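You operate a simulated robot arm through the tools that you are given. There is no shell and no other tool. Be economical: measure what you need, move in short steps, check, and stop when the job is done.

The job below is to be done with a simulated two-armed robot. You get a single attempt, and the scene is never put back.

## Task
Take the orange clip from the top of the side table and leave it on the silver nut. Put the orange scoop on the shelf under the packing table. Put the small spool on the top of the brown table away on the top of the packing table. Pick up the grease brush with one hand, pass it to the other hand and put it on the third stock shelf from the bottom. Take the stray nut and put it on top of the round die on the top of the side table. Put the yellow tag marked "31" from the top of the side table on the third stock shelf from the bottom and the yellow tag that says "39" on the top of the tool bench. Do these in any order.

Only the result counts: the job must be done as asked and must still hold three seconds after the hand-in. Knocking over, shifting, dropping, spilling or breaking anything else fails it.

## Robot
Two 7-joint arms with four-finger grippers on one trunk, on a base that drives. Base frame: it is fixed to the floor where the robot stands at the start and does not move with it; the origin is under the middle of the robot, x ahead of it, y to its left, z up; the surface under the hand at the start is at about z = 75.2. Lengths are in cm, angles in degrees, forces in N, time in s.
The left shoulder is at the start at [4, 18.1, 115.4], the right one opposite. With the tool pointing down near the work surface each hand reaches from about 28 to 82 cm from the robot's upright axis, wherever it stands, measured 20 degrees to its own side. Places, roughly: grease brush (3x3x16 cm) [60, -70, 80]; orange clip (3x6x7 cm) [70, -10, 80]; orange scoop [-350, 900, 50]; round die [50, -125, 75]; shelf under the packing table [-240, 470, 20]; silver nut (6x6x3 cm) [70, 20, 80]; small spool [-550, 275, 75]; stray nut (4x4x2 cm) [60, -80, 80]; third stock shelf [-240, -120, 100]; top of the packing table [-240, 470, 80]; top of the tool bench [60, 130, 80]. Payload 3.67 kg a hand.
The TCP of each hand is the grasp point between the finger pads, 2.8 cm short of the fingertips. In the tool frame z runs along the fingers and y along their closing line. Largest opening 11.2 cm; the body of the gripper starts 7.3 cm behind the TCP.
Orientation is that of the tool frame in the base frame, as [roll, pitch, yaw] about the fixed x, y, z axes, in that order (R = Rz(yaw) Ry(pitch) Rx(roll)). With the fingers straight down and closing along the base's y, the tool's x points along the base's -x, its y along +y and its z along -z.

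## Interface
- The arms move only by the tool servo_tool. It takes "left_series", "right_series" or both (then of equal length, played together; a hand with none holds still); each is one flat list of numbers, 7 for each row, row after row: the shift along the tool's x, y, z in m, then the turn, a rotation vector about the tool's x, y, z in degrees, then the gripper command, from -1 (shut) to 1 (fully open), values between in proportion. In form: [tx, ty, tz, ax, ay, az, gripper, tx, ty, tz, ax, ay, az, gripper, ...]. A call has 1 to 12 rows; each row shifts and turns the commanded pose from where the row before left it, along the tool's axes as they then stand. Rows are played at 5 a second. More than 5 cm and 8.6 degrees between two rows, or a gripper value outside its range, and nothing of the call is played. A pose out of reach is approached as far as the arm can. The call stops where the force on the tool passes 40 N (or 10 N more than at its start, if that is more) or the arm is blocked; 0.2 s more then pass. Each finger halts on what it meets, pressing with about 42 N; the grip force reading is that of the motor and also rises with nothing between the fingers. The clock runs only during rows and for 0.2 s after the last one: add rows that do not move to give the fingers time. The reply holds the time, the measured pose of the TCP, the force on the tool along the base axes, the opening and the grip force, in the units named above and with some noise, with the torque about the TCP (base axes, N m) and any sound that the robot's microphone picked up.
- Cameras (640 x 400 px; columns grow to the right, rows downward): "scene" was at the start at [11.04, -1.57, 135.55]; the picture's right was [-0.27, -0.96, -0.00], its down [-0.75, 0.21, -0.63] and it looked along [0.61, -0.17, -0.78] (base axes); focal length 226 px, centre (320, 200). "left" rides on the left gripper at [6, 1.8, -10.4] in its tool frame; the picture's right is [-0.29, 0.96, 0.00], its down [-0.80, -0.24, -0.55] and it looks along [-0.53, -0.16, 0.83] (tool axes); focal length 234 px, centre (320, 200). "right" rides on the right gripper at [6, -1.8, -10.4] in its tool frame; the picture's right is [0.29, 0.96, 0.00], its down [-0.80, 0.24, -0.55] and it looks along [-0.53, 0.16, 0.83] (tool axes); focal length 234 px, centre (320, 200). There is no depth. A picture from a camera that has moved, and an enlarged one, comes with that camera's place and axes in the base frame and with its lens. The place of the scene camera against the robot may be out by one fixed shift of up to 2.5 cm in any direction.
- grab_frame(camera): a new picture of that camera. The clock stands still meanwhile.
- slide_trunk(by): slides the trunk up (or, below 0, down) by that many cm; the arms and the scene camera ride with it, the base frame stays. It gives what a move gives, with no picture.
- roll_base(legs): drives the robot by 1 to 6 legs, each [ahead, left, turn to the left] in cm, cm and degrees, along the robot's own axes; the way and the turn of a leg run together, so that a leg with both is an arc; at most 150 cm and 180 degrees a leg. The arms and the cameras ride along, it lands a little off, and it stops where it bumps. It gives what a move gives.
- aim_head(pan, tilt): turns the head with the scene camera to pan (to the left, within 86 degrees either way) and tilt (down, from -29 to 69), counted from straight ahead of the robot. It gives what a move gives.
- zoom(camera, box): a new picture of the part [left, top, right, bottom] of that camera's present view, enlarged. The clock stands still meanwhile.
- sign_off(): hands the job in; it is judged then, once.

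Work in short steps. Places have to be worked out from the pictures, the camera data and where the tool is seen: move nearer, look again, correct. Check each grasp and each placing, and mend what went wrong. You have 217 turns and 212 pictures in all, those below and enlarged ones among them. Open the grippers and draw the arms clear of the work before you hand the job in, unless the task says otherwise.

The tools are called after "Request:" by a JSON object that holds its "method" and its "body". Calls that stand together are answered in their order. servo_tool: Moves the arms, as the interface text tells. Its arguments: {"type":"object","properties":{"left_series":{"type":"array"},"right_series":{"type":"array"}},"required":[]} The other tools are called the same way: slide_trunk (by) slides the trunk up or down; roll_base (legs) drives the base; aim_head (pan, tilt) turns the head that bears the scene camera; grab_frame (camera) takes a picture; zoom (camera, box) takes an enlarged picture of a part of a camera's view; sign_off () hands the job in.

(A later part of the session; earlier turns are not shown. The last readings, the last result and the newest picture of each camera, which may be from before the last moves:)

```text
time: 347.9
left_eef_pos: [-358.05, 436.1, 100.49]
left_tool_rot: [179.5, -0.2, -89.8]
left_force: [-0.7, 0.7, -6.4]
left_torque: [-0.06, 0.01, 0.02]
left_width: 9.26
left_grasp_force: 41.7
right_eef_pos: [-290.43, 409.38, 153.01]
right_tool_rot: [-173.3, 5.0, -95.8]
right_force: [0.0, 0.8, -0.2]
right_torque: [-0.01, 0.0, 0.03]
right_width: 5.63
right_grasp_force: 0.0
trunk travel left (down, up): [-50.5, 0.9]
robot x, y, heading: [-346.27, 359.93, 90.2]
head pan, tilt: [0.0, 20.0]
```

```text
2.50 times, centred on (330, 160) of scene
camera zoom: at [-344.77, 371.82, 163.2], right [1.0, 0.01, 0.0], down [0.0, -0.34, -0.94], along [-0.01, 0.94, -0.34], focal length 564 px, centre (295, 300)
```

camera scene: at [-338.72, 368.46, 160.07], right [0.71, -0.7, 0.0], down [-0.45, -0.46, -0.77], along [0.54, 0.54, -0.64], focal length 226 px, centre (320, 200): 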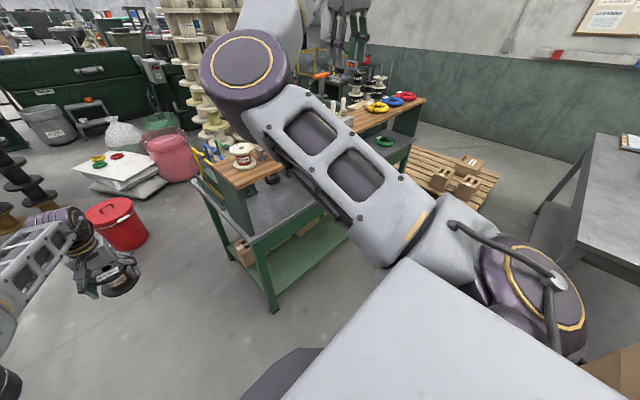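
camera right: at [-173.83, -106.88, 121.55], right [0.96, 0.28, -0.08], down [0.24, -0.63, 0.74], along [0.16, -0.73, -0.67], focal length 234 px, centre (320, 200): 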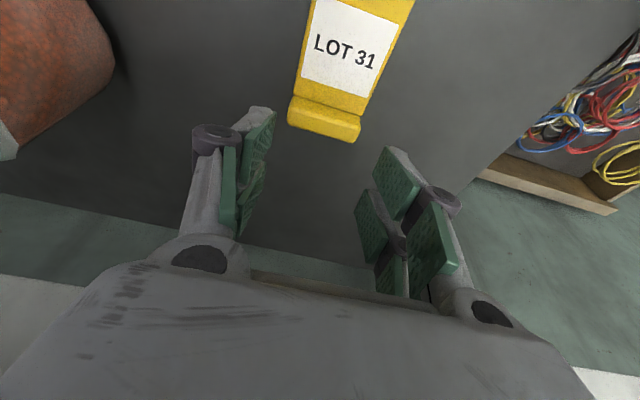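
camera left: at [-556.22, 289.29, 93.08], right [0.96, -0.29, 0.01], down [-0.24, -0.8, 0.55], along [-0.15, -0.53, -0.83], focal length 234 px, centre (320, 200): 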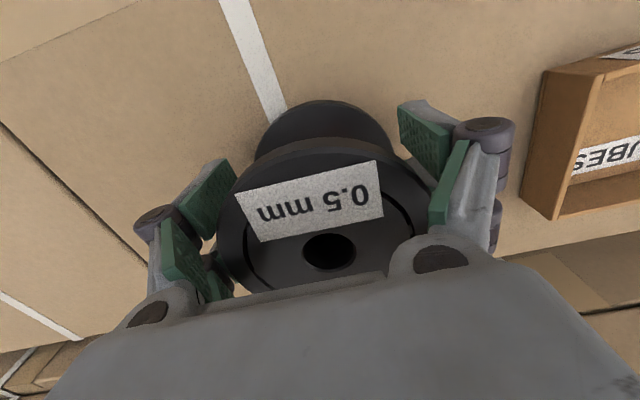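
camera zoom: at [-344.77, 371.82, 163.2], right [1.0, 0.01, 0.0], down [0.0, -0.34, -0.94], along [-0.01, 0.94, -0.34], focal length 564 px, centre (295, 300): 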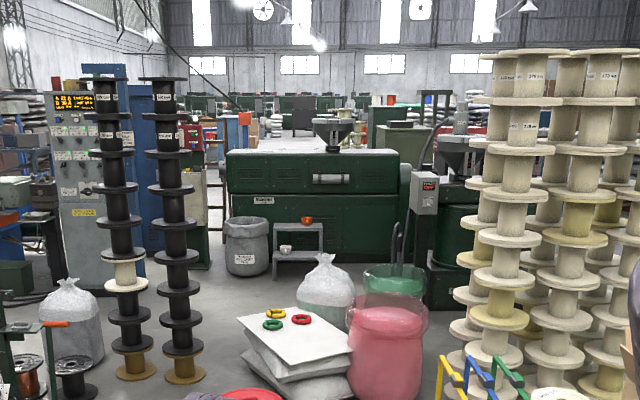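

The scoop (orange) is on a step stool at ≈[-339,921,50], but floor clutter blocks the direct way; I'll go round by the east aisle, viewing the packing table's other side on the way. First bring the right hand back to the front.

Request:
{"method": "servo_tool", "body": {"right_series": [-0.03, 0.03, 0, 0, 0, 0, 0, -0.03, 0.035, 0, 0, 0, 0, 0, -0.03, 0.035, 0, 0, 0, 0, 0, -0.03, 0.035, 0, 0, 0, 0, 0, -0.02, 0.04, 0, 0, 0, 0, 0, -0.01, 0.04, 0, 0, 0, 0, 0]}}

Request:
{"method": "roll_base", "body": {"legs": [[14, 0, 0], [0, 0, -90]]}}

Request:
{"method": "grab_frame", "body": {"camera": "scene"}}

```text
time: 349.3
left_eef_pos: [-358.33, 436.1, 100.53]
left_tool_rot: [179.6, -0.2, -89.7]
left_force: [0.5, -0.1, -6.5]
left_torque: [-0.12, -0.02, -0.01]
left_width: 9.24
left_grasp_force: 42.4
right_eef_pos: [-310.48, 426.74, 151.8]
right_tool_rot: [-173.2, 5.0, -95.8]
right_force: [-0.9, -1.0, -0.1]
right_torque: [0.02, -0.01, 0.02]
right_width: 5.59
right_grasp_force: 0.1
trunk travel left (down, up): [-50.5, 0.9]
robot x, y, heading: [-346.55, 359.69, 90.3]
head pan, tilt: [0.0, 20.0]
```

```text
time: 352.5
left_eef_pos: [-321.67, 446.89, 100.41]
left_tool_rot: [178.1, -1.1, -118.0]
left_force: [-3.9, 2.2, -8.3]
left_torque: [-0.09, 0.13, 0.1]
left_width: 9.28
left_grasp_force: 42.0
right_eef_pos: [-282.78, 415.31, 151.52]
right_tool_rot: [-173.3, 4.8, -124.4]
right_force: [0.2, -0.4, 0.2]
right_torque: [-0.01, 0.01, 0.01]
right_width: 5.59
right_grasp_force: 0.1
trunk travel left (down, up): [-50.5, 0.9]
robot x, y, heading: [-346.66, 373.63, 61.8]
head pan, tilt: [0.0, 20.0]
stopped in leg 2: the force on the tool passed its limit at 120 N (the readings are from after the stop); the commanded pose is now the measured one
```

```text
49 pictures are left
camera scene: at [-339.31, 384.57, 163.19], right [0.88, -0.47, 0.0], down [-0.16, -0.3, -0.94], along [0.44, 0.83, -0.34], focal length 226 px, centre (320, 200)
```

scene: 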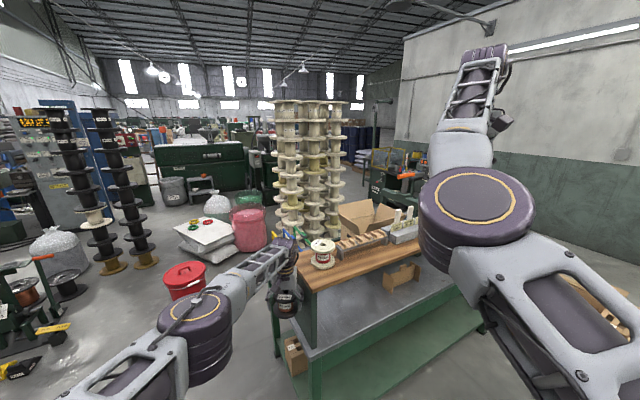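

The left hand swung into the rack's end panel. Turn back, check the rack, and redo the turn farther from the table.

Request:
{"method": "roll_base", "body": {"legs": [[0, 0, 28.5], [0, 70, 0]]}}

Request:
{"method": "aim_head", "body": {"pan": -50, "tilt": 30}}

Request:
{"method": "grab_frame", "body": {"camera": "scene"}}

Request:
{"method": "grab_frame", "body": {"camera": "left"}}

```text
time: 357.9
left_eef_pos: [-428.83, 449.48, 100.44]
left_tool_rot: [178.2, -1.0, -89.5]
left_force: [-0.3, 0.0, -6.3]
left_torque: [-0.1, 0.02, 0.0]
left_width: 9.27
left_grasp_force: 42.0
right_eef_pos: [-379.55, 440.23, 151.61]
right_tool_rot: [-173.3, 4.9, -95.7]
right_force: [-0.4, 0.0, -0.4]
right_torque: [0.03, 0.01, -0.01]
right_width: 5.6
right_grasp_force: 0.1
trunk travel left (down, up): [-50.5, 0.9]
robot x, y, heading: [-415.76, 373.53, 90.5]
head pan, tilt: [0.0, 20.0]
```

```text
time: 359.1
left_eef_pos: [-428.81, 449.49, 100.49]
left_tool_rot: [178.2, -1.1, -89.5]
left_force: [-0.2, -0.3, -6.0]
left_torque: [-0.1, 0.02, -0.01]
left_width: 9.27
left_grasp_force: 42.3
right_eef_pos: [-379.74, 440.37, 151.57]
right_tool_rot: [-173.2, 4.9, -95.8]
right_force: [0.0, 0.1, 0.3]
right_torque: [0.02, -0.02, 0.0]
right_width: 5.62
right_grasp_force: 0.1
trunk travel left (down, up): [-50.5, 0.9]
robot x, y, heading: [-415.51, 373.16, 90.3]
head pan, tilt: [-50.0, 30.0]
```

```text
48 pictures are left
camera scene: at [-407.27, 381.94, 161.6], right [0.65, -0.76, 0.0], down [-0.38, -0.33, -0.87], along [0.66, 0.56, -0.5], focal length 226 px, centre (320, 200)
```

scene: 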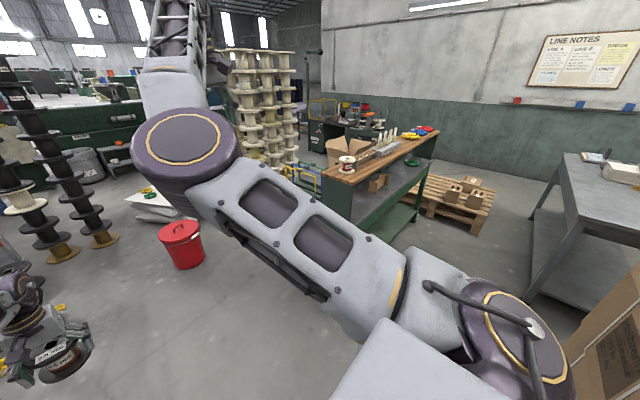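

```text
47 pictures are left
camera left: at [-430.23, 443.7, 111.06], right [-0.96, 0.28, 0.02], down [0.25, 0.81, 0.53], along [0.13, 0.52, -0.85], focal length 234 px, centre (320, 200)
```

left: 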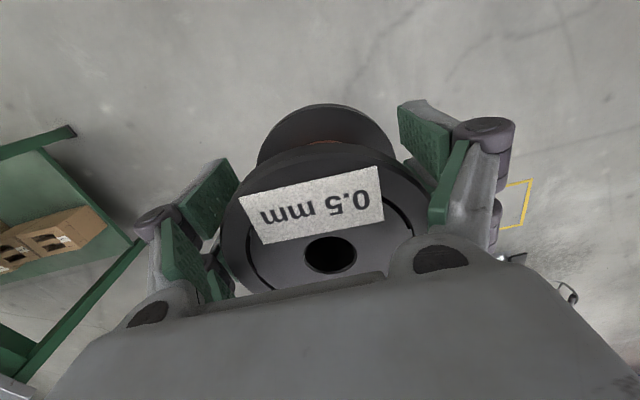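

Nothing toppled. Zoom on the packing table from here to judge its +y half.

Request:
{"method": "zoom", "body": {"camera": "scene", "box": [260, 90, 450, 230]}}

```text
2.86 times, centred on (355, 160) of scene
camera zoom: at [-407.27, 381.94, 161.6], right [0.65, -0.76, 0.0], down [-0.38, -0.33, -0.87], along [0.66, 0.56, -0.5], focal length 644 px, centre (220, 314)
```

zoom: 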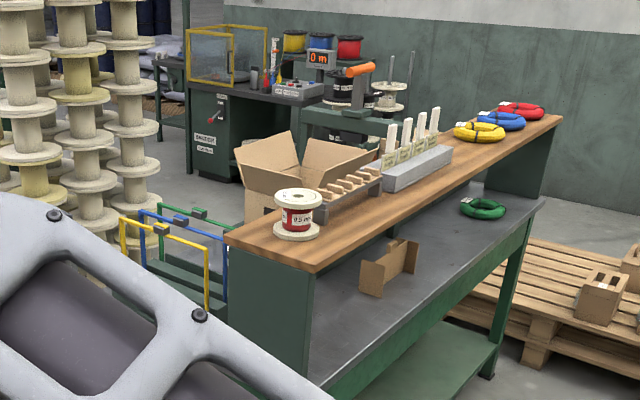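

The grey top is free under the bridge's −y side with a ~7 cm open strip (table edge y≈435, wood edge y≈442). I'll set the spool at that edge with the tool leaning back ~20°, then push it inward. Back off, then strafe right to x≈-267.

Request:
{"method": "roll_base", "body": {"legs": [[-22, 0, 0], [0, -75, 0], [0, -74, 0]]}}

Request:
{"method": "aim_head", "body": {"pan": 0, "tilt": 45}}

Request:
{"method": "grab_frame", "body": {"camera": "scene"}}

```text
time: 368.2
left_eef_pos: [-284.19, 430.89, 100.53]
left_tool_rot: [178.2, -1.1, -88.3]
left_force: [0.3, 0.0, -6.3]
left_torque: [-0.11, 0.0, 0.02]
left_width: 9.24
left_grasp_force: 41.8
right_eef_pos: [-234.95, 422.58, 151.7]
right_tool_rot: [-173.2, 5.0, -94.7]
right_force: [-0.6, -0.1, 0.3]
right_torque: [0.03, -0.04, 0.01]
right_width: 5.58
right_grasp_force: 0.0
trunk travel left (down, up): [-50.5, 0.9]
robot x, y, heading: [-269.69, 354.95, 91.7]
head pan, tilt: [-50.0, 30.0]
```

```text
time: 369.4
left_eef_pos: [-284.2, 430.96, 100.48]
left_tool_rot: [178.2, -0.9, -88.3]
left_force: [0.5, 0.2, -6.9]
left_torque: [-0.1, 0.0, 0.01]
left_width: 9.25
left_grasp_force: 41.8
right_eef_pos: [-234.85, 422.74, 151.64]
right_tool_rot: [-173.3, 4.9, -94.6]
right_force: [-0.5, 0.0, -0.4]
right_torque: [0.02, -0.03, 0.0]
right_width: 5.61
right_grasp_force: 0.1
trunk travel left (down, up): [-50.5, 0.9]
robot x, y, heading: [-269.87, 355.14, 91.4]
head pan, tilt: [0.0, 45.0]
```

```text
45 pictures are left
camera scene: at [-268.26, 365.86, 159.34], right [1.0, 0.03, 0.0], down [0.02, -0.71, -0.71], along [-0.02, 0.71, -0.71], focal length 226 px, centre (320, 200)
```

scene: 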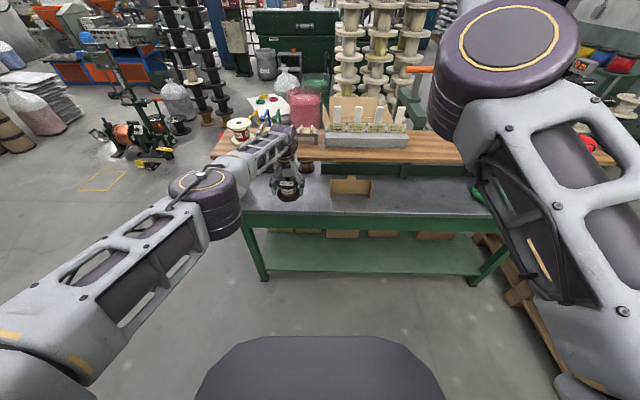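

Good view. Use the left wrist camera to locate the wood edge and table edge relative to the hand.

Request:
{"method": "grab_frame", "body": {"camera": "left"}}

Request:
{"method": "zoom", "body": {"camera": "scene", "box": [200, 110, 400, 250]}}

```text
44 pictures are left
camera left: at [-285.43, 425.08, 111.05], right [-0.97, 0.26, 0.02], down [0.23, 0.81, 0.53], along [0.12, 0.52, -0.85], focal length 234 px, centre (320, 200)
```

left: 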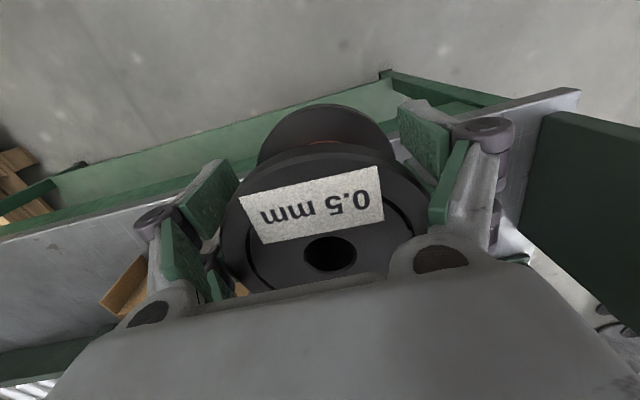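

```text
2.86 times, centred on (300, 180) of scene
camera zoom: at [-268.26, 365.86, 159.34], right [1.0, 0.03, 0.0], down [0.02, -0.71, -0.71], along [-0.02, 0.71, -0.71], focal length 644 px, centre (377, 257)
```

zoom: 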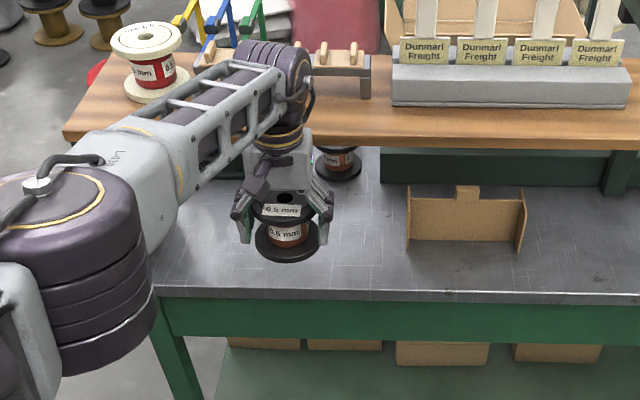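

Tilt the left tool 22° (pointing forward-down), then lower by trunk to z≈92.

Request:
{"method": "servo_tool", "body": {"left_series": [0, 0, 0, 0, -7.5, 0, -1, 0, 0, 0, 0, -7.5, 0, -1, 0, 0, 0, 0, -7.5, 0, -1, 0, 0, 0, 0, 0, 0, -1]}}

Request:
{"method": "slide_trunk", "body": {"by": -8.5}}

Request:
{"method": "zoom", "body": {"camera": "scene", "box": [200, 110, 400, 250]}}

```text
time: 370.4
left_eef_pos: [-284.19, 430.8, 100.48]
left_tool_rot: [178.1, 21.4, -89.0]
left_force: [-0.6, 0.1, -5.8]
left_torque: [-0.09, 0.05, -0.01]
left_width: 9.28
left_grasp_force: 41.5
right_eef_pos: [-234.97, 422.67, 151.72]
right_tool_rot: [-173.2, 5.0, -94.7]
right_force: [-0.6, 0.0, -0.4]
right_torque: [-0.05, -0.04, -0.01]
right_width: 5.63
right_grasp_force: 0.1
trunk travel left (down, up): [-50.5, 0.9]
robot x, y, heading: [-269.87, 354.87, 91.7]
head pan, tilt: [0.0, 45.0]
```

```text
time: 371.6
left_eef_pos: [-284.23, 430.89, 92.03]
left_tool_rot: [178.2, 21.5, -89.1]
left_force: [-0.5, 0.3, -5.8]
left_torque: [-0.14, -0.03, 0.0]
left_width: 9.28
left_grasp_force: 42.0
right_eef_pos: [-234.82, 422.65, 143.11]
right_tool_rot: [-173.3, 4.9, -94.7]
right_force: [0.1, 0.2, -0.3]
right_torque: [-0.04, 0.05, 0.0]
right_width: 5.61
right_grasp_force: 0.2
trunk travel left (down, up): [-42.0, 9.4]
robot x, y, heading: [-269.83, 354.86, 91.8]
head pan, tilt: [0.0, 45.0]
```

```text
2.86 times, centred on (300, 180) of scene
camera zoom: at [-268.25, 365.85, 150.83], right [1.0, 0.03, 0.0], down [0.02, -0.71, -0.71], along [-0.02, 0.71, -0.71], focal length 644 px, centre (377, 257)
```

zoom: 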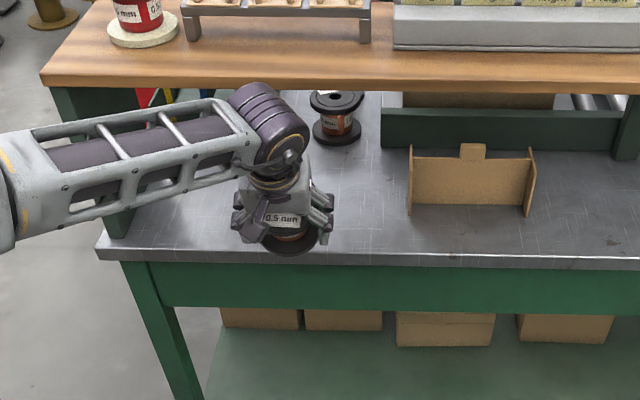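

The wood edge is nearly flush with the table edge (y≈437.5, underside z≈107), so lean more: 33° tilt, height 90, then drive ahead 10.5 cm.

Request:
{"method": "servo_tool", "body": {"left_series": [0, 0, 0, 0, -6, 0, -1, 0, 0, 0, 0, -5.5, 0, -1, 0, 0, 0, 0, 0, 0, -1]}}

Request:
{"method": "slide_trunk", "body": {"by": -2}}

Request:
{"method": "roll_base", "body": {"legs": [[10.5, 0, 0]]}}

Request:
{"method": "zoom", "body": {"camera": "scene", "box": [200, 110, 400, 250]}}

```text
time: 372.4
left_eef_pos: [-284.17, 430.88, 91.96]
left_tool_rot: [177.9, 33.0, -89.5]
left_force: [0.0, -0.2, -6.5]
left_torque: [-0.13, -0.04, 0.01]
left_width: 9.28
left_grasp_force: 41.9
right_eef_pos: [-234.84, 422.53, 143.1]
right_tool_rot: [-173.2, 4.9, -94.7]
right_force: [0.7, -0.6, 1.0]
right_torque: [-0.02, -0.01, 0.03]
right_width: 5.61
right_grasp_force: 0.2
trunk travel left (down, up): [-42.0, 9.4]
robot x, y, heading: [-269.5, 355.16, 91.3]
head pan, tilt: [0.0, 45.0]
```

```text
time: 373.0
left_eef_pos: [-284.15, 430.77, 90.03]
left_tool_rot: [178.0, 33.1, -89.5]
left_force: [1.0, -0.2, -6.0]
left_torque: [-0.13, 0.0, 0.02]
left_width: 9.26
left_grasp_force: 42.4
right_eef_pos: [-234.87, 422.68, 141.1]
right_tool_rot: [-173.3, 4.9, -94.7]
right_force: [0.3, -0.7, -0.1]
right_torque: [-0.02, -0.01, 0.01]
right_width: 5.6
right_grasp_force: 0.0
trunk travel left (down, up): [-40.0, 11.4]
robot x, y, heading: [-269.67, 354.74, 91.8]
head pan, tilt: [0.0, 45.0]
```

```text
time: 374.2
left_eef_pos: [-284.49, 441.21, 89.99]
left_tool_rot: [177.9, 33.0, -89.6]
left_force: [-1.0, 0.3, -6.1]
left_torque: [-0.1, -0.03, 0.01]
left_width: 9.26
left_grasp_force: 41.9
right_eef_pos: [-235.12, 432.99, 141.15]
right_tool_rot: [-173.3, 4.8, -94.6]
right_force: [-0.6, 0.5, -0.1]
right_torque: [-0.02, -0.02, -0.02]
right_width: 5.61
right_grasp_force: 0.1
trunk travel left (down, up): [-40.0, 11.4]
robot x, y, heading: [-269.94, 365.9, 91.7]
head pan, tilt: [0.0, 45.0]
```

```text
2.86 times, centred on (300, 180) of scene
camera zoom: at [-268.53, 376.28, 148.82], right [1.0, 0.03, 0.0], down [0.02, -0.71, -0.71], along [-0.02, 0.71, -0.71], focal length 644 px, centre (377, 257)
```

zoom: 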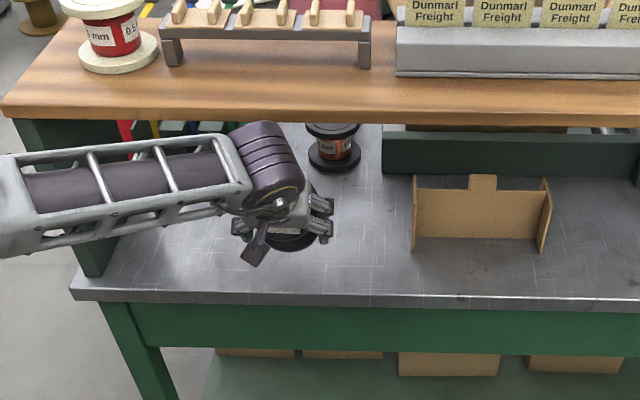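

Spool is over the table. Lower in small vertical steps toward contact.

Request:
{"method": "servo_tool", "body": {"left_series": [0.0055, 0, 0.0084, 0, 0, 0, -1, 0.0055, 0, 0.0084, 0, 0, 0, -1, 0.0027, 0, 0.0042, 0, 0, 0, -1, 0.0016, 0, 0.0025, 0, 0, 0, -1, 0.0016, 0, 0.0025, 0, 0, 0, -1, 0, 0, 0, 0, 0, 0, -1]}}

```text
time: 375.6
left_eef_pos: [-284.61, 441.38, 86.7]
left_tool_rot: [177.8, 32.9, -89.5]
left_force: [0.2, 0.3, -6.5]
left_torque: [-0.15, -0.03, 0.0]
left_width: 9.24
left_grasp_force: 41.7
right_eef_pos: [-235.21, 433.19, 141.11]
right_tool_rot: [-173.3, 4.8, -94.5]
right_force: [-0.6, 0.8, 0.1]
right_torque: [-0.05, 0.02, 0.01]
right_width: 5.61
right_grasp_force: 0.1
trunk travel left (down, up): [-40.0, 11.4]
robot x, y, heading: [-269.68, 365.75, 91.5]
head pan, tilt: [0.0, 45.0]
```

Request:
{"method": "servo_tool", "body": {"left_series": [0.0016, 0, 0.0025, 0, 0, 0, -1, 0.0016, 0, 0.0025, 0, 0, 0, -1, 0.0016, 0, 0.0025, 0, 0, 0, -1, 0, 0, 0, 0, 0, 0, -1]}}

Request:
{"method": "zoom", "body": {"camera": "scene", "box": [250, 130, 350, 220]}}

```text
time: 376.6
left_eef_pos: [-284.78, 441.24, 85.87]
left_tool_rot: [177.8, 32.9, -89.5]
left_force: [-0.5, -0.1, -5.6]
left_torque: [-0.12, -0.01, 0.01]
left_width: 9.26
left_grasp_force: 41.9
right_eef_pos: [-235.2, 433.17, 141.05]
right_tool_rot: [-173.2, 4.9, -94.6]
right_force: [-1.3, -1.1, -0.3]
right_torque: [0.0, -0.05, 0.01]
right_width: 5.59
right_grasp_force: 0.1
trunk travel left (down, up): [-40.0, 11.4]
robot x, y, heading: [-270.13, 365.65, 91.6]
head pan, tilt: [0.0, 45.0]
```

```text
4.44 times, centred on (300, 175) of scene
camera zoom: at [-268.54, 376.38, 148.81], right [1.0, 0.03, 0.0], down [0.02, -0.71, -0.71], along [-0.02, 0.71, -0.71], focal length 1002 px, centre (409, 311)
```

zoom: 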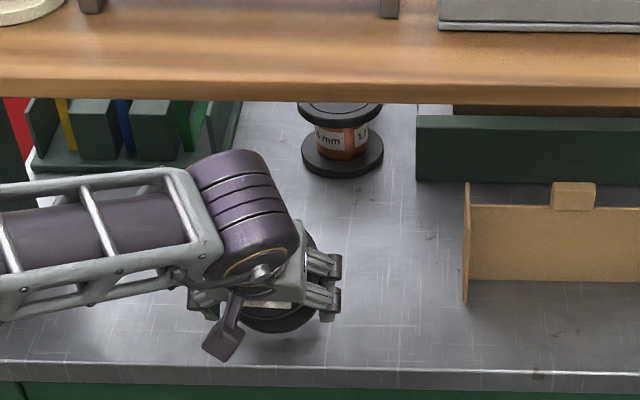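

Still free; keep lowering in 0.4 cm steps.

Request:
{"method": "servo_tool", "body": {"left_series": [0.0022, 0, 0.0034, 0, 0, 0, -1, 0.0022, 0, 0.0034, 0, 0, 0, -1, 0.0022, 0, 0.0034, 0, 0, 0, -1, 0.0022, 0, 0.0034, 0, 0, 0, -1, 0, 0, 0, 0, 0, 0, -1]}}

```text
time: 377.8
left_eef_pos: [-284.72, 441.4, 84.84]
left_tool_rot: [177.9, 33.2, -89.5]
left_force: [0.6, 10.3, 23.0]
left_torque: [0.34, 0.08, -0.06]
left_width: 9.76
left_grasp_force: 42.9
right_eef_pos: [-235.19, 432.96, 141.32]
right_tool_rot: [-173.4, 5.0, -94.6]
right_force: [0.5, 0.0, 0.0]
right_torque: [-0.01, -0.02, -0.01]
right_width: 5.58
right_grasp_force: 0.0
trunk travel left (down, up): [-40.0, 11.4]
robot x, y, heading: [-269.73, 365.51, 91.4]
head pan, tilt: [0.0, 45.0]
```

Contact, and the spool is starting to pivot upright in the grip. Press down a little further, then release gently.

Request:
{"method": "servo_tool", "body": {"left_series": [0.0016, 0, 0.0025, 0, 0, 0, -1, 0.0016, 0, 0.0025, 0, 0, 0, -1, 0, 0, 0, 0, 0, 0, 0.8, 0, 0, 0, 0, 0, 0, 0.8, 0, 0, 0, 0, 0, 0, 0.9, 0, 0, 0, 0, 0, 0, 1]}}

Request:
{"method": "zoom", "body": {"camera": "scene", "box": [250, 130, 350, 220]}}

Request:
{"method": "grab_frame", "body": {"camera": "left"}}

```text
time: 378.4
left_eef_pos: [-284.76, 441.66, 84.76]
left_tool_rot: [178.1, 33.6, -89.3]
left_force: [-0.9, -7.3, 16.9]
left_torque: [-0.54, 0.13, -0.03]
left_width: 9.73
left_grasp_force: 42.5
right_eef_pos: [-235.39, 432.96, 141.26]
right_tool_rot: [-173.3, 5.1, -94.6]
right_force: [-0.1, 0.9, -0.1]
right_torque: [-0.06, 0.01, -0.01]
right_width: 5.61
right_grasp_force: 0.1
trunk travel left (down, up): [-40.0, 11.4]
robot x, y, heading: [-269.81, 365.5, 91.9]
head pan, tilt: [0.0, 45.0]
stopped in row 2 (left hand): the force on the tool passed its limit at 41 N (the readings are from after the stop); the commanded pose is now the measured one
```

```text
4.44 times, centred on (300, 175) of scene
camera zoom: at [-268.55, 376.12, 148.81], right [1.0, 0.03, 0.0], down [0.02, -0.71, -0.71], along [-0.02, 0.71, -0.71], focal length 1002 px, centre (409, 311)
```

zoom: 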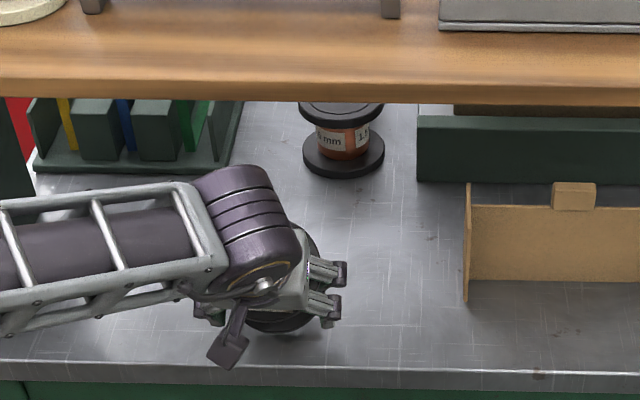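

```text
38 pictures are left
camera left: at [-285.94, 430.95, 90.15], right [-0.96, 0.21, 0.19], down [0.25, 0.36, 0.9], along [0.12, 0.91, -0.4], focal length 234 px, centre (320, 200)
```

left: 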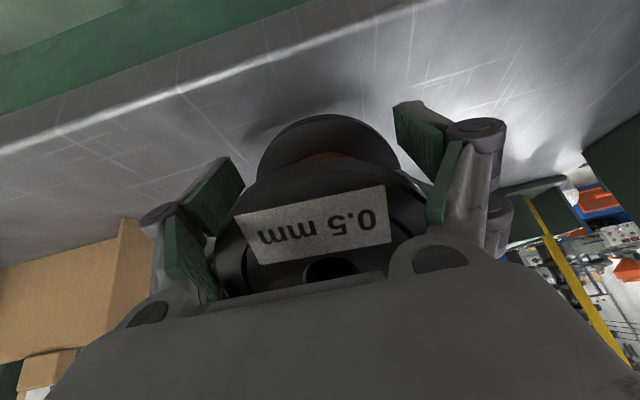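

The back rim rests ~2 cm inside the table edge. Release gently.

Request:
{"method": "servo_tool", "body": {"left_series": [0, 0, 0, 0, 0, 0, 0.78, 0, 0, 0, 0, 0, 0, 0.82, 0, 0, 0, 0, 0, 0, 0.9, 0, 0, 0, 0, 0, 0, 1, 0, 0, 0, 0, 0, 0, 1]}}

Request:
{"method": "grab_frame", "body": {"camera": "left"}}

```text
time: 379.6
left_eef_pos: [-284.73, 441.68, 84.43]
left_tool_rot: [178.0, 33.4, -89.5]
left_force: [-0.8, -0.2, 0.3]
left_torque: [-0.02, 0.01, 0.03]
left_width: 11.18
left_grasp_force: 0.1
right_eef_pos: [-235.26, 433.14, 141.23]
right_tool_rot: [-173.3, 5.0, -94.6]
right_force: [-0.1, 0.0, -0.4]
right_torque: [0.02, 0.01, 0.0]
right_width: 5.61
right_grasp_force: 0.2
trunk travel left (down, up): [-40.0, 11.4]
robot x, y, heading: [-269.59, 365.82, 91.6]
head pan, tilt: [0.0, 45.0]
```

```text
37 pictures are left
camera left: at [-285.99, 430.93, 89.89], right [-0.96, 0.21, 0.19], down [0.26, 0.37, 0.89], along [0.12, 0.91, -0.41], focal length 234 px, centre (320, 200)
```

left: 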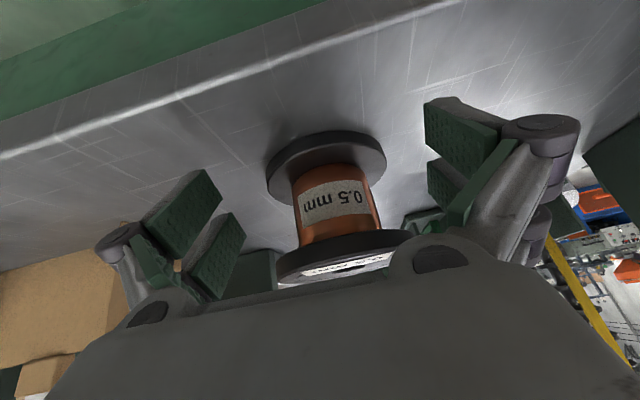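

Spool stands upright on the packing table, well inside the edge. Back the robot straight out and verify.

Request:
{"method": "roll_base", "body": {"legs": [[-12, 0, 0]]}}

Request:
{"method": "slide_trunk", "body": {"by": 11}}

Request:
{"method": "grab_frame", "body": {"camera": "scene"}}

```text
time: 380.9
left_eef_pos: [-284.64, 429.45, 84.42]
left_tool_rot: [178.0, 33.4, -89.1]
left_force: [0.2, 0.2, -0.4]
left_torque: [-0.01, -0.01, 0.0]
left_width: 11.18
left_grasp_force: 0.1
right_eef_pos: [-235.04, 421.28, 141.11]
right_tool_rot: [-173.3, 4.9, -94.4]
right_force: [-0.8, -0.2, -0.2]
right_torque: [0.01, -0.01, 0.0]
right_width: 5.6
right_grasp_force: 0.0
trunk travel left (down, up): [-40.0, 11.4]
robot x, y, heading: [-269.1, 353.02, 91.6]
head pan, tilt: [0.0, 45.0]
```

```text
time: 382.3
left_eef_pos: [-284.64, 429.4, 95.34]
left_tool_rot: [178.0, 33.5, -89.2]
left_force: [-0.3, 0.5, -0.7]
left_torque: [0.01, -0.01, -0.02]
left_width: 11.2
left_grasp_force: 0.1
right_eef_pos: [-235.23, 421.03, 152.16]
right_tool_rot: [-173.2, 4.9, -94.4]
right_force: [0.1, -0.1, 0.2]
right_torque: [0.05, 0.0, 0.02]
right_width: 5.6
right_grasp_force: 0.0
trunk travel left (down, up): [-51.0, 0.4]
robot x, y, heading: [-269.17, 353.28, 91.8]
head pan, tilt: [0.0, 45.0]
```

```text
36 pictures are left
camera scene: at [-268.21, 364.09, 159.84], right [1.0, 0.03, 0.0], down [0.02, -0.71, -0.71], along [-0.02, 0.71, -0.71], focal length 226 px, centre (320, 200)
```

scene: 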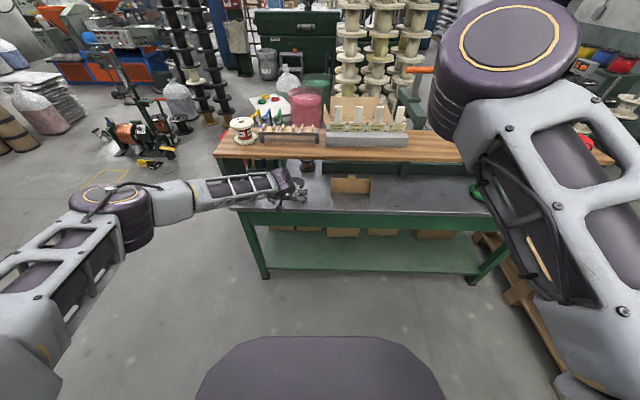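

Spool done. Now for the scoop: take the east aisle. Turn to +x, shift to y≈380, drive to x≈-65, face +y, and look.

Request:
{"method": "roll_base", "body": {"legs": [[0, 0, -91.5], [0, 26, 0], [105, 0, 0], [100, 0, 0], [0, 0, 90]]}}

Request:
{"method": "aim_head", "body": {"pan": 15, "tilt": 20}}

Request:
{"method": "grab_frame", "body": {"camera": "scene"}}

```text
time: 393.0
left_eef_pos: [-95.59, 389.71, 95.16]
left_tool_rot: [178.1, 33.2, 178.0]
left_force: [0.8, 0.7, -0.8]
left_torque: [0.01, 0.05, 0.0]
left_width: 11.21
left_grasp_force: 0.0
right_eef_pos: [-106.19, 340.59, 151.76]
right_tool_rot: [-173.1, 4.6, 172.6]
right_force: [0.9, 0.2, -1.1]
right_torque: [0.01, 0.13, -0.01]
right_width: 5.61
right_grasp_force: 0.1
trunk travel left (down, up): [-51.0, 0.4]
robot x, y, heading: [-172.69, 378.34, -1.4]
head pan, tilt: [0.0, 45.0]
stopped in leg 3: the robot was blocked; the commanded pose is now the measured one
```

```text
time: 393.9
left_eef_pos: [-96.02, 389.67, 95.63]
left_tool_rot: [178.0, 33.7, 177.9]
left_force: [-0.5, -0.2, 0.0]
left_torque: [0.01, 0.0, -0.01]
left_width: 11.18
left_grasp_force: 0.1
right_eef_pos: [-106.97, 340.72, 152.25]
right_tool_rot: [-173.3, 4.9, 172.7]
right_force: [-0.2, -0.7, 1.1]
right_torque: [0.01, 0.0, -0.02]
right_width: 5.59
right_grasp_force: 0.0
trunk travel left (down, up): [-51.0, 0.4]
robot x, y, heading: [-172.8, 378.54, -1.0]
head pan, tilt: [15.0, 20.0]
```

```text
35 pictures are left
camera scene: at [-160.03, 381.21, 163.68], right [0.24, -0.97, 0.0], down [-0.33, -0.08, -0.94], along [0.91, 0.22, -0.34], focal length 226 px, centre (320, 200)
```

scene: 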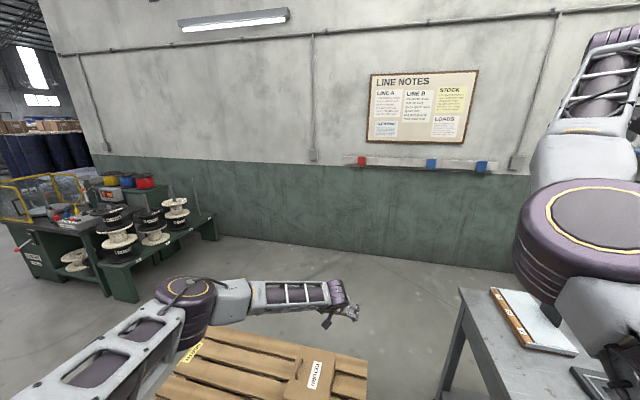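

The pallet and grey table block this aisle (49 cm gap). The only way to the stool is back through the west passage and around by the east side. First restore the left arm's high, narrow pose.

Request:
{"method": "servo_tool", "body": {"left_series": [0, 0, -0.02, 0, 8.3, 0, 0, 0, 0, -0.03, 0, 8.3, 0, 0, 0, 0, -0.04, 0, 8.3, 0, 0, 0, 0, -0.04, 0, 8.3, 0, 0, 0, 0, -0.045, 0, 0, 0, 0, 0, 0, -0.045, 0, 0, 0, 0, 0, 0, -0.045, 0, 0, 0, 0, 0, 0, -0.045, 0, 0, 0, 0]}}

Request:
{"method": "roll_base", "body": {"legs": [[-142, 3, 1], [-142, 3, 0], [0, 0, 90], [-150, 0, 0], [-150, 0, 0], [-48, 0, 0]]}}

```text
time: 395.7
left_eef_pos: [-100.39, 388.73, 125.76]
left_tool_rot: [178.3, 0.3, 179.0]
left_force: [0.6, 0.4, 0.2]
left_torque: [0.0, 0.0, 0.0]
left_width: 5.6
left_grasp_force: 0.0
right_eef_pos: [-107.03, 340.55, 152.19]
right_tool_rot: [-173.4, 5.0, 172.8]
right_force: [-1.2, 0.0, -0.6]
right_torque: [0.01, -0.03, -0.01]
right_width: 5.59
right_grasp_force: 0.0
trunk travel left (down, up): [-51.0, 0.4]
robot x, y, heading: [-172.78, 378.5, -1.1]
head pan, tilt: [15.0, 20.0]
```

```text
time: 431.1
left_eef_pos: [-480.21, 114.68, 125.55]
left_tool_rot: [178.4, 0.2, -92.7]
left_force: [0.2, -0.7, -1.0]
left_torque: [-0.04, 0.0, 0.01]
left_width: 5.6
left_grasp_force: 0.0
right_eef_pos: [-432.35, 106.78, 152.1]
right_tool_rot: [-173.4, 4.9, -99.0]
right_force: [0.1, 0.6, -0.3]
right_torque: [-0.03, 0.03, 0.02]
right_width: 5.59
right_grasp_force: 0.0
trunk travel left (down, up): [-51.0, 0.4]
robot x, y, heading: [-472.29, 41.82, 87.2]
head pan, tilt: [15.0, 20.0]
```

Through the passage. Continue: strafe along y≈35 to x≈-10.

Request:
{"method": "roll_base", "body": {"legs": [[-8, 0, 2.8], [0, -150, 0], [0, -150, 0], [0, -150, 0], [0, -10, 0]]}}

Request:
{"method": "aim_head", "body": {"pan": 5, "tilt": 25}}

Request:
{"method": "grab_frame", "body": {"camera": "scene"}}

```text
time: 454.9
left_eef_pos: [-17.03, 102.26, 125.62]
left_tool_rot: [178.5, 0.4, -91.8]
left_force: [-0.8, 0.0, 0.0]
left_torque: [0.0, -0.06, 0.01]
left_width: 5.62
left_grasp_force: 0.1
right_eef_pos: [30.87, 95.01, 152.42]
right_tool_rot: [-173.0, 5.0, -98.1]
right_force: [-0.6, 0.0, 0.5]
right_torque: [0.01, -0.08, 0.02]
right_width: 5.6
right_grasp_force: 0.1
trunk travel left (down, up): [-51.0, 0.4]
robot x, y, heading: [-7.48, 29.62, 88.0]
head pan, tilt: [15.0, 20.0]
```

```text
time: 455.6
left_eef_pos: [-16.67, 102.22, 125.65]
left_tool_rot: [178.3, 0.2, -91.8]
left_force: [0.9, -0.9, 0.6]
left_torque: [0.0, 0.0, -0.05]
left_width: 5.58
left_grasp_force: 0.1
right_eef_pos: [31.57, 95.09, 152.26]
right_tool_rot: [-173.3, 5.0, -98.1]
right_force: [0.1, -0.7, -0.9]
right_torque: [-0.02, 0.02, 0.02]
right_width: 5.62
right_grasp_force: 0.0
trunk travel left (down, up): [-51.0, 0.4]
robot x, y, heading: [-7.38, 29.38, 88.1]
head pan, tilt: [5.0, 25.0]
```

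```text
34 pictures are left
camera scene: at [-6.09, 41.52, 162.88], right [1.0, 0.05, 0.0], down [0.02, -0.42, -0.91], along [-0.05, 0.91, -0.42], focal length 226 px, centre (320, 200)
```

scene: 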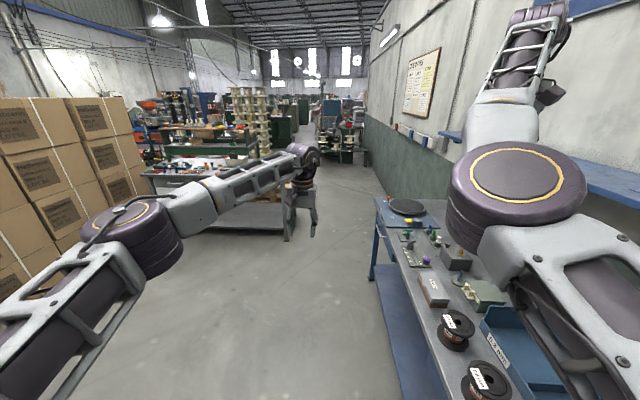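

Aisle north is clear. Drive up along x≈0, past the pallet, then shift left to x≈-85 at y≈530.

Request:
{"method": "roll_base", "body": {"legs": [[120, 0, 2], [110, 0, 0], [0, -15, 0], [140, 0, 0], [130, 0, 0], [0, 95, 0]]}}

Request:
{"method": "aim_head", "body": {"pan": 20, "tilt": 25}}

Request:
{"method": "grab_frame", "body": {"camera": "scene"}}

```text
time: 485.9
left_eef_pos: [-100.72, 598.14, 125.52]
left_tool_rot: [178.3, 0.2, -89.1]
left_force: [0.5, -0.1, -0.7]
left_torque: [0.0, 0.04, 0.0]
left_width: 5.59
left_grasp_force: 0.0
right_eef_pos: [-52.45, 593.07, 152.19]
right_tool_rot: [-173.3, 5.1, -95.4]
right_force: [0.7, 0.7, -0.4]
right_torque: [0.01, 0.01, 0.02]
right_width: 5.6
right_grasp_force: 0.1
trunk travel left (down, up): [-51.0, 0.4]
robot x, y, heading: [-88.2, 526.12, 90.7]
head pan, tilt: [5.0, 25.0]
```

```text
time: 486.6
left_eef_pos: [-100.83, 598.07, 125.51]
left_tool_rot: [178.4, 0.2, -89.1]
left_force: [-0.4, 0.4, -0.9]
left_torque: [0.0, 0.0, -0.02]
left_width: 5.59
left_grasp_force: 0.1
right_eef_pos: [-52.43, 592.99, 152.28]
right_tool_rot: [-173.2, 5.0, -95.5]
right_force: [-0.6, 0.4, 0.1]
right_torque: [0.03, -0.01, 0.0]
right_width: 5.6
right_grasp_force: 0.1
trunk travel left (down, up): [-51.0, 0.4]
robot x, y, heading: [-87.88, 526.32, 90.7]
head pan, tilt: [20.0, 25.0]
```

```text
33 pictures are left
camera scene: at [-89.85, 537.21, 162.88], right [0.94, 0.35, 0.0], down [0.15, -0.4, -0.91], along [-0.32, 0.85, -0.42], focal length 226 px, centre (320, 200)
```

scene: 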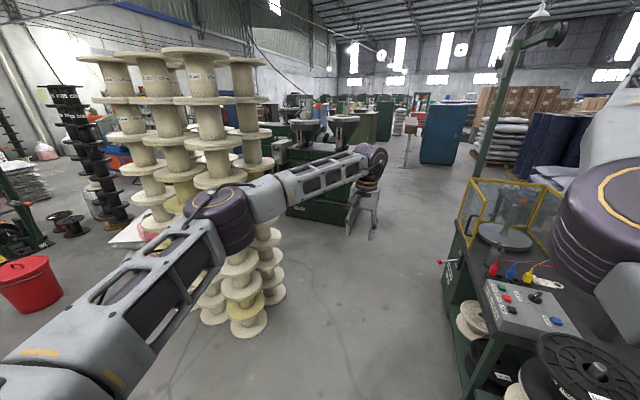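

Gap between the towers (x≤-172) and the cutting bench (x≥-38) is fine. Drive to y≈735 at x≈-103 and look left.

Request:
{"method": "roll_base", "body": {"legs": [[0, 15, -0.7], [105, 0, 0], [100, 0, 0]]}}

Request:
{"method": "aim_head", "body": {"pan": 65, "tilt": 25}}

Request:
{"method": "grab_frame", "body": {"camera": "scene"}}

```text
time: 498.0
left_eef_pos: [-112.55, 800.92, 125.72]
left_tool_rot: [178.3, 0.4, -90.6]
left_force: [1.5, 0.3, 0.8]
left_torque: [0.0, -0.02, 0.0]
left_width: 5.62
left_grasp_force: 0.0
right_eef_pos: [-64.37, 794.49, 152.31]
right_tool_rot: [-173.3, 4.9, -96.9]
right_force: [0.4, 0.1, -0.2]
right_torque: [0.01, 0.01, 0.04]
right_width: 5.58
right_grasp_force: 0.0
trunk travel left (down, up): [-51.0, 0.4]
robot x, y, heading: [-102.17, 728.71, 89.1]
head pan, tilt: [20.0, 25.0]
```

```text
time: 499.1
left_eef_pos: [-112.56, 801.06, 125.58]
left_tool_rot: [178.4, 0.3, -90.7]
left_force: [0.4, 0.3, -0.6]
left_torque: [-0.02, -0.01, 0.03]
left_width: 5.56
left_grasp_force: 0.2
right_eef_pos: [-64.46, 794.48, 152.21]
right_tool_rot: [-173.2, 5.0, -97.0]
right_force: [-0.3, -0.1, 0.2]
right_torque: [-0.01, 0.0, 0.01]
right_width: 5.6
right_grasp_force: 0.0
trunk travel left (down, up): [-51.0, 0.4]
robot x, y, heading: [-101.89, 728.56, 89.2]
head pan, tilt: [65.0, 25.0]
```

```text
32 pictures are left
camera scene: at [-108.48, 735.2, 162.88], right [0.44, 0.9, 0.0], down [0.38, -0.19, -0.91], along [-0.81, 0.4, -0.42], focal length 226 px, centre (320, 200)
```

scene: 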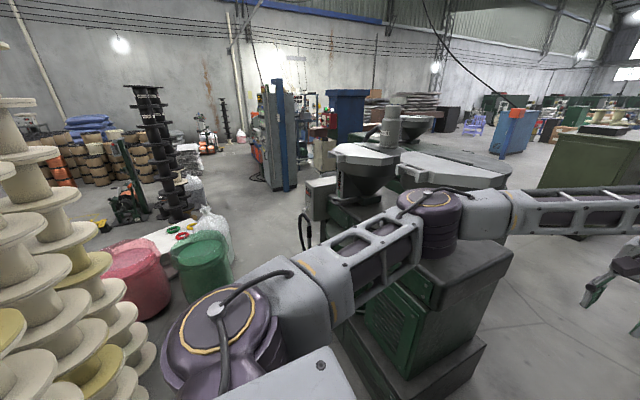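

A lane at y≈768 runs between the drums and the mixers to the stool. Turn to face −x, shift to the lane, and drive to x≈-330.

Request:
{"method": "roll_base", "body": {"legs": [[0, 0, 90.5], [0, -38, 0], [115, 0, 0], [110, 0, 0]]}}

Request:
{"method": "aim_head", "body": {"pan": -55, "tilt": 35}}

Request:
{"method": "grab_frame", "body": {"camera": "scene"}}

```text
time: 511.7
left_eef_pos: [-289.8, 755.41, 125.58]
left_tool_rot: [178.2, 0.2, -2.5]
left_force: [0.3, -0.2, 0.6]
left_torque: [0.02, 0.02, 0.01]
left_width: 5.61
left_grasp_force: 0.1
right_eef_pos: [-281.89, 803.32, 152.32]
right_tool_rot: [-173.3, 5.0, -8.9]
right_force: [-0.7, 0.0, -0.3]
right_torque: [0.01, -0.02, 0.01]
right_width: 5.58
right_grasp_force: 0.0
trunk travel left (down, up): [-51.0, 0.4]
robot x, y, heading: [-217.22, 763.68, 177.3]
head pan, tilt: [65.0, 25.0]
stopped in leg 3: the robot was blocked; the commanded pose is now the measured one
```

```text
time: 513.7
left_eef_pos: [-289.94, 755.26, 125.47]
left_tool_rot: [178.4, 0.4, -2.5]
left_force: [-1.0, -0.1, -0.3]
left_torque: [-0.01, -0.02, 0.01]
left_width: 5.59
left_grasp_force: 0.1
right_eef_pos: [-281.89, 803.21, 152.23]
right_tool_rot: [-173.2, 5.0, -8.8]
right_force: [-0.3, -0.5, 0.2]
right_torque: [0.02, 0.02, 0.01]
right_width: 5.62
right_grasp_force: 0.0
trunk travel left (down, up): [-51.0, 0.4]
robot x, y, heading: [-217.35, 763.73, 177.3]
head pan, tilt: [-55.0, 35.0]
```

```text
31 pictures are left
camera scene: at [-222.27, 771.67, 161.3], right [0.84, 0.54, 0.0], down [0.31, -0.48, -0.82], along [-0.44, 0.69, -0.57], focal length 226 px, centre (320, 200)
```

scene: 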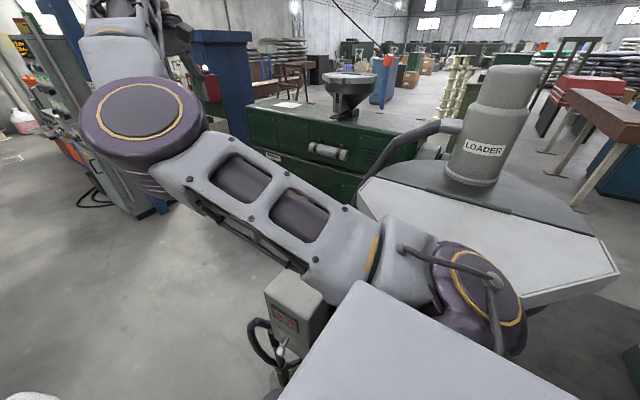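

Blocked near the mixer's control box on the right. Look left-down at the drums to measure how far I can shift.

Request:
{"method": "aim_head", "body": {"pan": 25, "tilt": 50}}

Request:
{"method": "grab_frame", "body": {"camera": "scene"}}

```text
time: 515.2
left_eef_pos: [-289.79, 755.23, 125.66]
left_tool_rot: [178.3, 0.3, -2.4]
left_force: [-1.2, 0.8, 0.0]
left_torque: [0.02, -0.02, 0.01]
left_width: 5.6
left_grasp_force: 0.0
right_eef_pos: [-281.89, 803.13, 152.22]
right_tool_rot: [-173.1, 5.0, -8.7]
right_force: [0.0, 0.0, 0.5]
right_torque: [-0.01, 0.01, -0.04]
right_width: 5.59
right_grasp_force: 0.2
trunk travel left (down, up): [-51.0, 0.4]
robot x, y, heading: [-217.33, 763.76, 177.3]
head pan, tilt: [25.0, 50.0]
```

```text
30 pictures are left
camera scene: at [-224.66, 761.32, 159.13], right [-0.38, 0.93, 0.0], down [0.71, 0.29, -0.64], along [-0.59, -0.24, -0.77], focal length 226 px, centre (320, 200)
```

scene: 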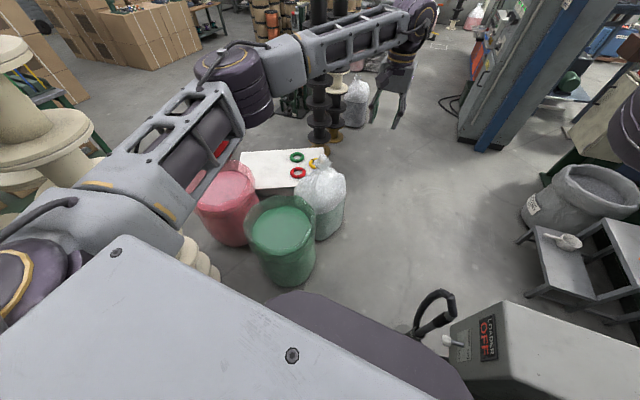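

The lane bends: a path hugging ≥48 cm from the drum centre (-281,716) and ≥30 from the control box (-245,784) exists. Shift left 12, then weave ahead in short diagonal legs.

Request:
{"method": "roll_base", "body": {"legs": [[0, 11, 0], [28, -1, 2.5], [34, -13, 0], [34, -11, 0], [30, -12, 0]]}}

Request:
{"method": "grab_frame", "body": {"camera": "scene"}}

```text
time: 523.6
left_eef_pos: [-417.23, 776.79, 125.86]
left_tool_rot: [178.4, 0.3, 1.0]
left_force: [0.3, -0.7, 0.2]
left_torque: [0.01, 0.04, 0.03]
left_width: 5.58
left_grasp_force: 0.0
right_eef_pos: [-412.16, 825.12, 152.43]
right_tool_rot: [-173.2, 5.1, -5.5]
right_force: [0.1, -0.9, -0.7]
right_torque: [-0.02, 0.03, -0.03]
right_width: 5.6
right_grasp_force: 0.0
trunk travel left (down, up): [-51.0, 0.4]
robot x, y, heading: [-345.26, 790.03, -179.0]
head pan, tilt: [25.0, 50.0]
```

```text
29 pictures are left
camera scene: at [-352.39, 786.66, 159.15], right [-0.43, 0.9, 0.0], down [0.69, 0.33, -0.64], along [-0.58, -0.28, -0.77], focal length 226 px, centre (320, 200)
```

scene: 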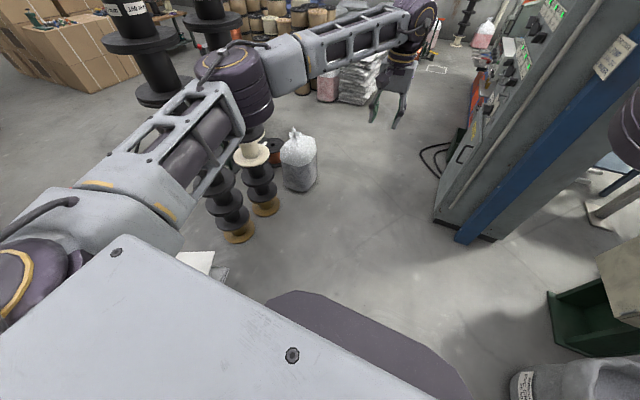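

Through. Turn to face the stool (+y) and look.

Request:
{"method": "roll_base", "body": {"legs": [[0, 0, -91]]}}

Request:
{"method": "aim_head", "body": {"pan": 0, "tilt": 45}}

Request:
{"method": "grab_frame", "body": {"camera": "scene"}}

```text
time: 528.3
left_eef_pos: [-357.05, 861.78, 125.61]
left_tool_rot: [178.4, 0.3, -89.8]
left_force: [0.8, 0.4, 0.6]
left_torque: [-0.02, 0.0, 0.02]
left_width: 5.58
left_grasp_force: 0.0
right_eef_pos: [-308.93, 856.08, 152.28]
right_tool_rot: [-173.3, 5.1, -96.2]
right_force: [0.0, -0.8, 0.2]
right_torque: [0.0, -0.03, -0.03]
right_width: 5.6
right_grasp_force: 0.0
trunk travel left (down, up): [-51.0, 0.4]
robot x, y, heading: [-345.31, 789.3, 89.8]
head pan, tilt: [25.0, 50.0]
```

```text
time: 529.2
left_eef_pos: [-357.14, 861.78, 125.62]
left_tool_rot: [178.4, 0.2, -89.7]
left_force: [-0.9, 0.3, 0.6]
left_torque: [0.0, 0.0, -0.01]
left_width: 5.6
left_grasp_force: 0.0
right_eef_pos: [-308.8, 856.14, 152.34]
right_tool_rot: [-173.3, 5.0, -96.2]
right_force: [0.4, -0.2, 0.2]
right_torque: [0.03, -0.01, -0.01]
right_width: 5.6
right_grasp_force: 0.1
trunk travel left (down, up): [-51.0, 0.4]
robot x, y, heading: [-345.3, 789.61, 90.1]
head pan, tilt: [0.0, 45.0]
```

```text
28 pictures are left
camera scene: at [-343.69, 800.33, 159.82], right [1.0, 0.0, 0.0], down [0.0, -0.71, -0.71], along [0.0, 0.71, -0.71], focal length 226 px, centre (320, 200)
```

scene: 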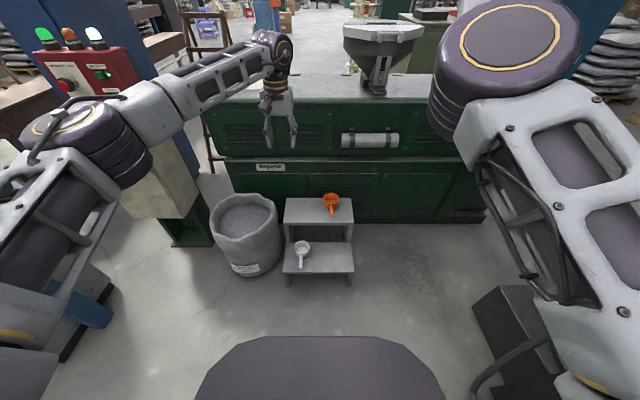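

Orange scoop on the stool's top step at ≈[-336,904,52]. Zoom for its shape.

Request:
{"method": "zoom", "body": {"camera": "scene", "box": [280, 175, 380, 260]}}

```text
4.71 times, centred on (330, 218) of scene
camera zoom: at [-343.69, 800.33, 159.82], right [1.0, 0.0, 0.0], down [0.0, -0.71, -0.71], along [0.0, 0.71, -0.71], focal length 1061 px, centre (273, 118)
```

zoom: 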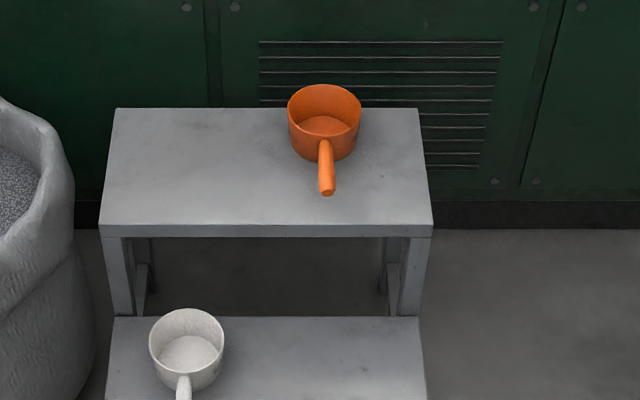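

Handle points toward me at ≈[-336.5,896,53]. Line up the left hand: strafe right 20, ahead 25, then lower the trunk 48 cm and look with the wrist camera.

Request:
{"method": "roll_base", "body": {"legs": [[0, -20, 0], [25, 0, 0]]}}

Request:
{"method": "slide_trunk", "body": {"by": -48}}

Request:
{"method": "grab_frame", "body": {"camera": "left"}}

```text
time: 532.3
left_eef_pos: [-336.65, 886.54, 125.86]
left_tool_rot: [178.3, 0.4, -90.0]
left_force: [0.4, -0.7, -0.9]
left_torque: [0.02, 0.0, 0.01]
left_width: 5.58
left_grasp_force: 0.0
right_eef_pos: [-288.59, 880.48, 152.52]
right_tool_rot: [-173.2, 5.3, -96.4]
right_force: [0.9, 0.4, 0.4]
right_torque: [0.04, 0.0, -0.01]
right_width: 5.6
right_grasp_force: 0.1
trunk travel left (down, up): [-51.0, 0.4]
robot x, y, heading: [-325.39, 814.9, 90.1]
head pan, tilt: [0.0, 45.0]
```

```text
refused: -48 is not a number from -40 to 40
```

```text
26 pictures are left
camera left: at [-338.12, 880.48, 136.24], right [-0.96, 0.29, 0.03], down [0.26, 0.79, 0.55], along [0.14, 0.54, -0.83], focal length 234 px, centre (320, 200)
```

left: 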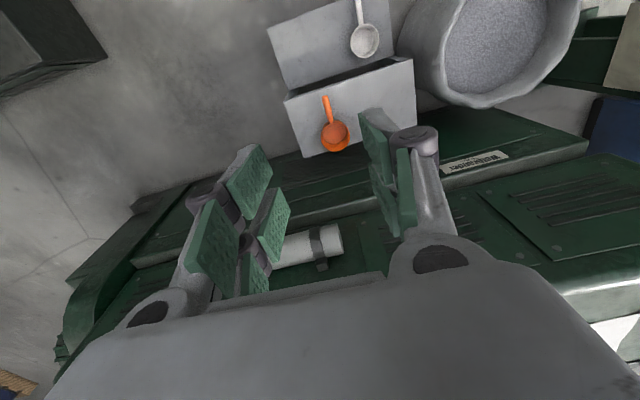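

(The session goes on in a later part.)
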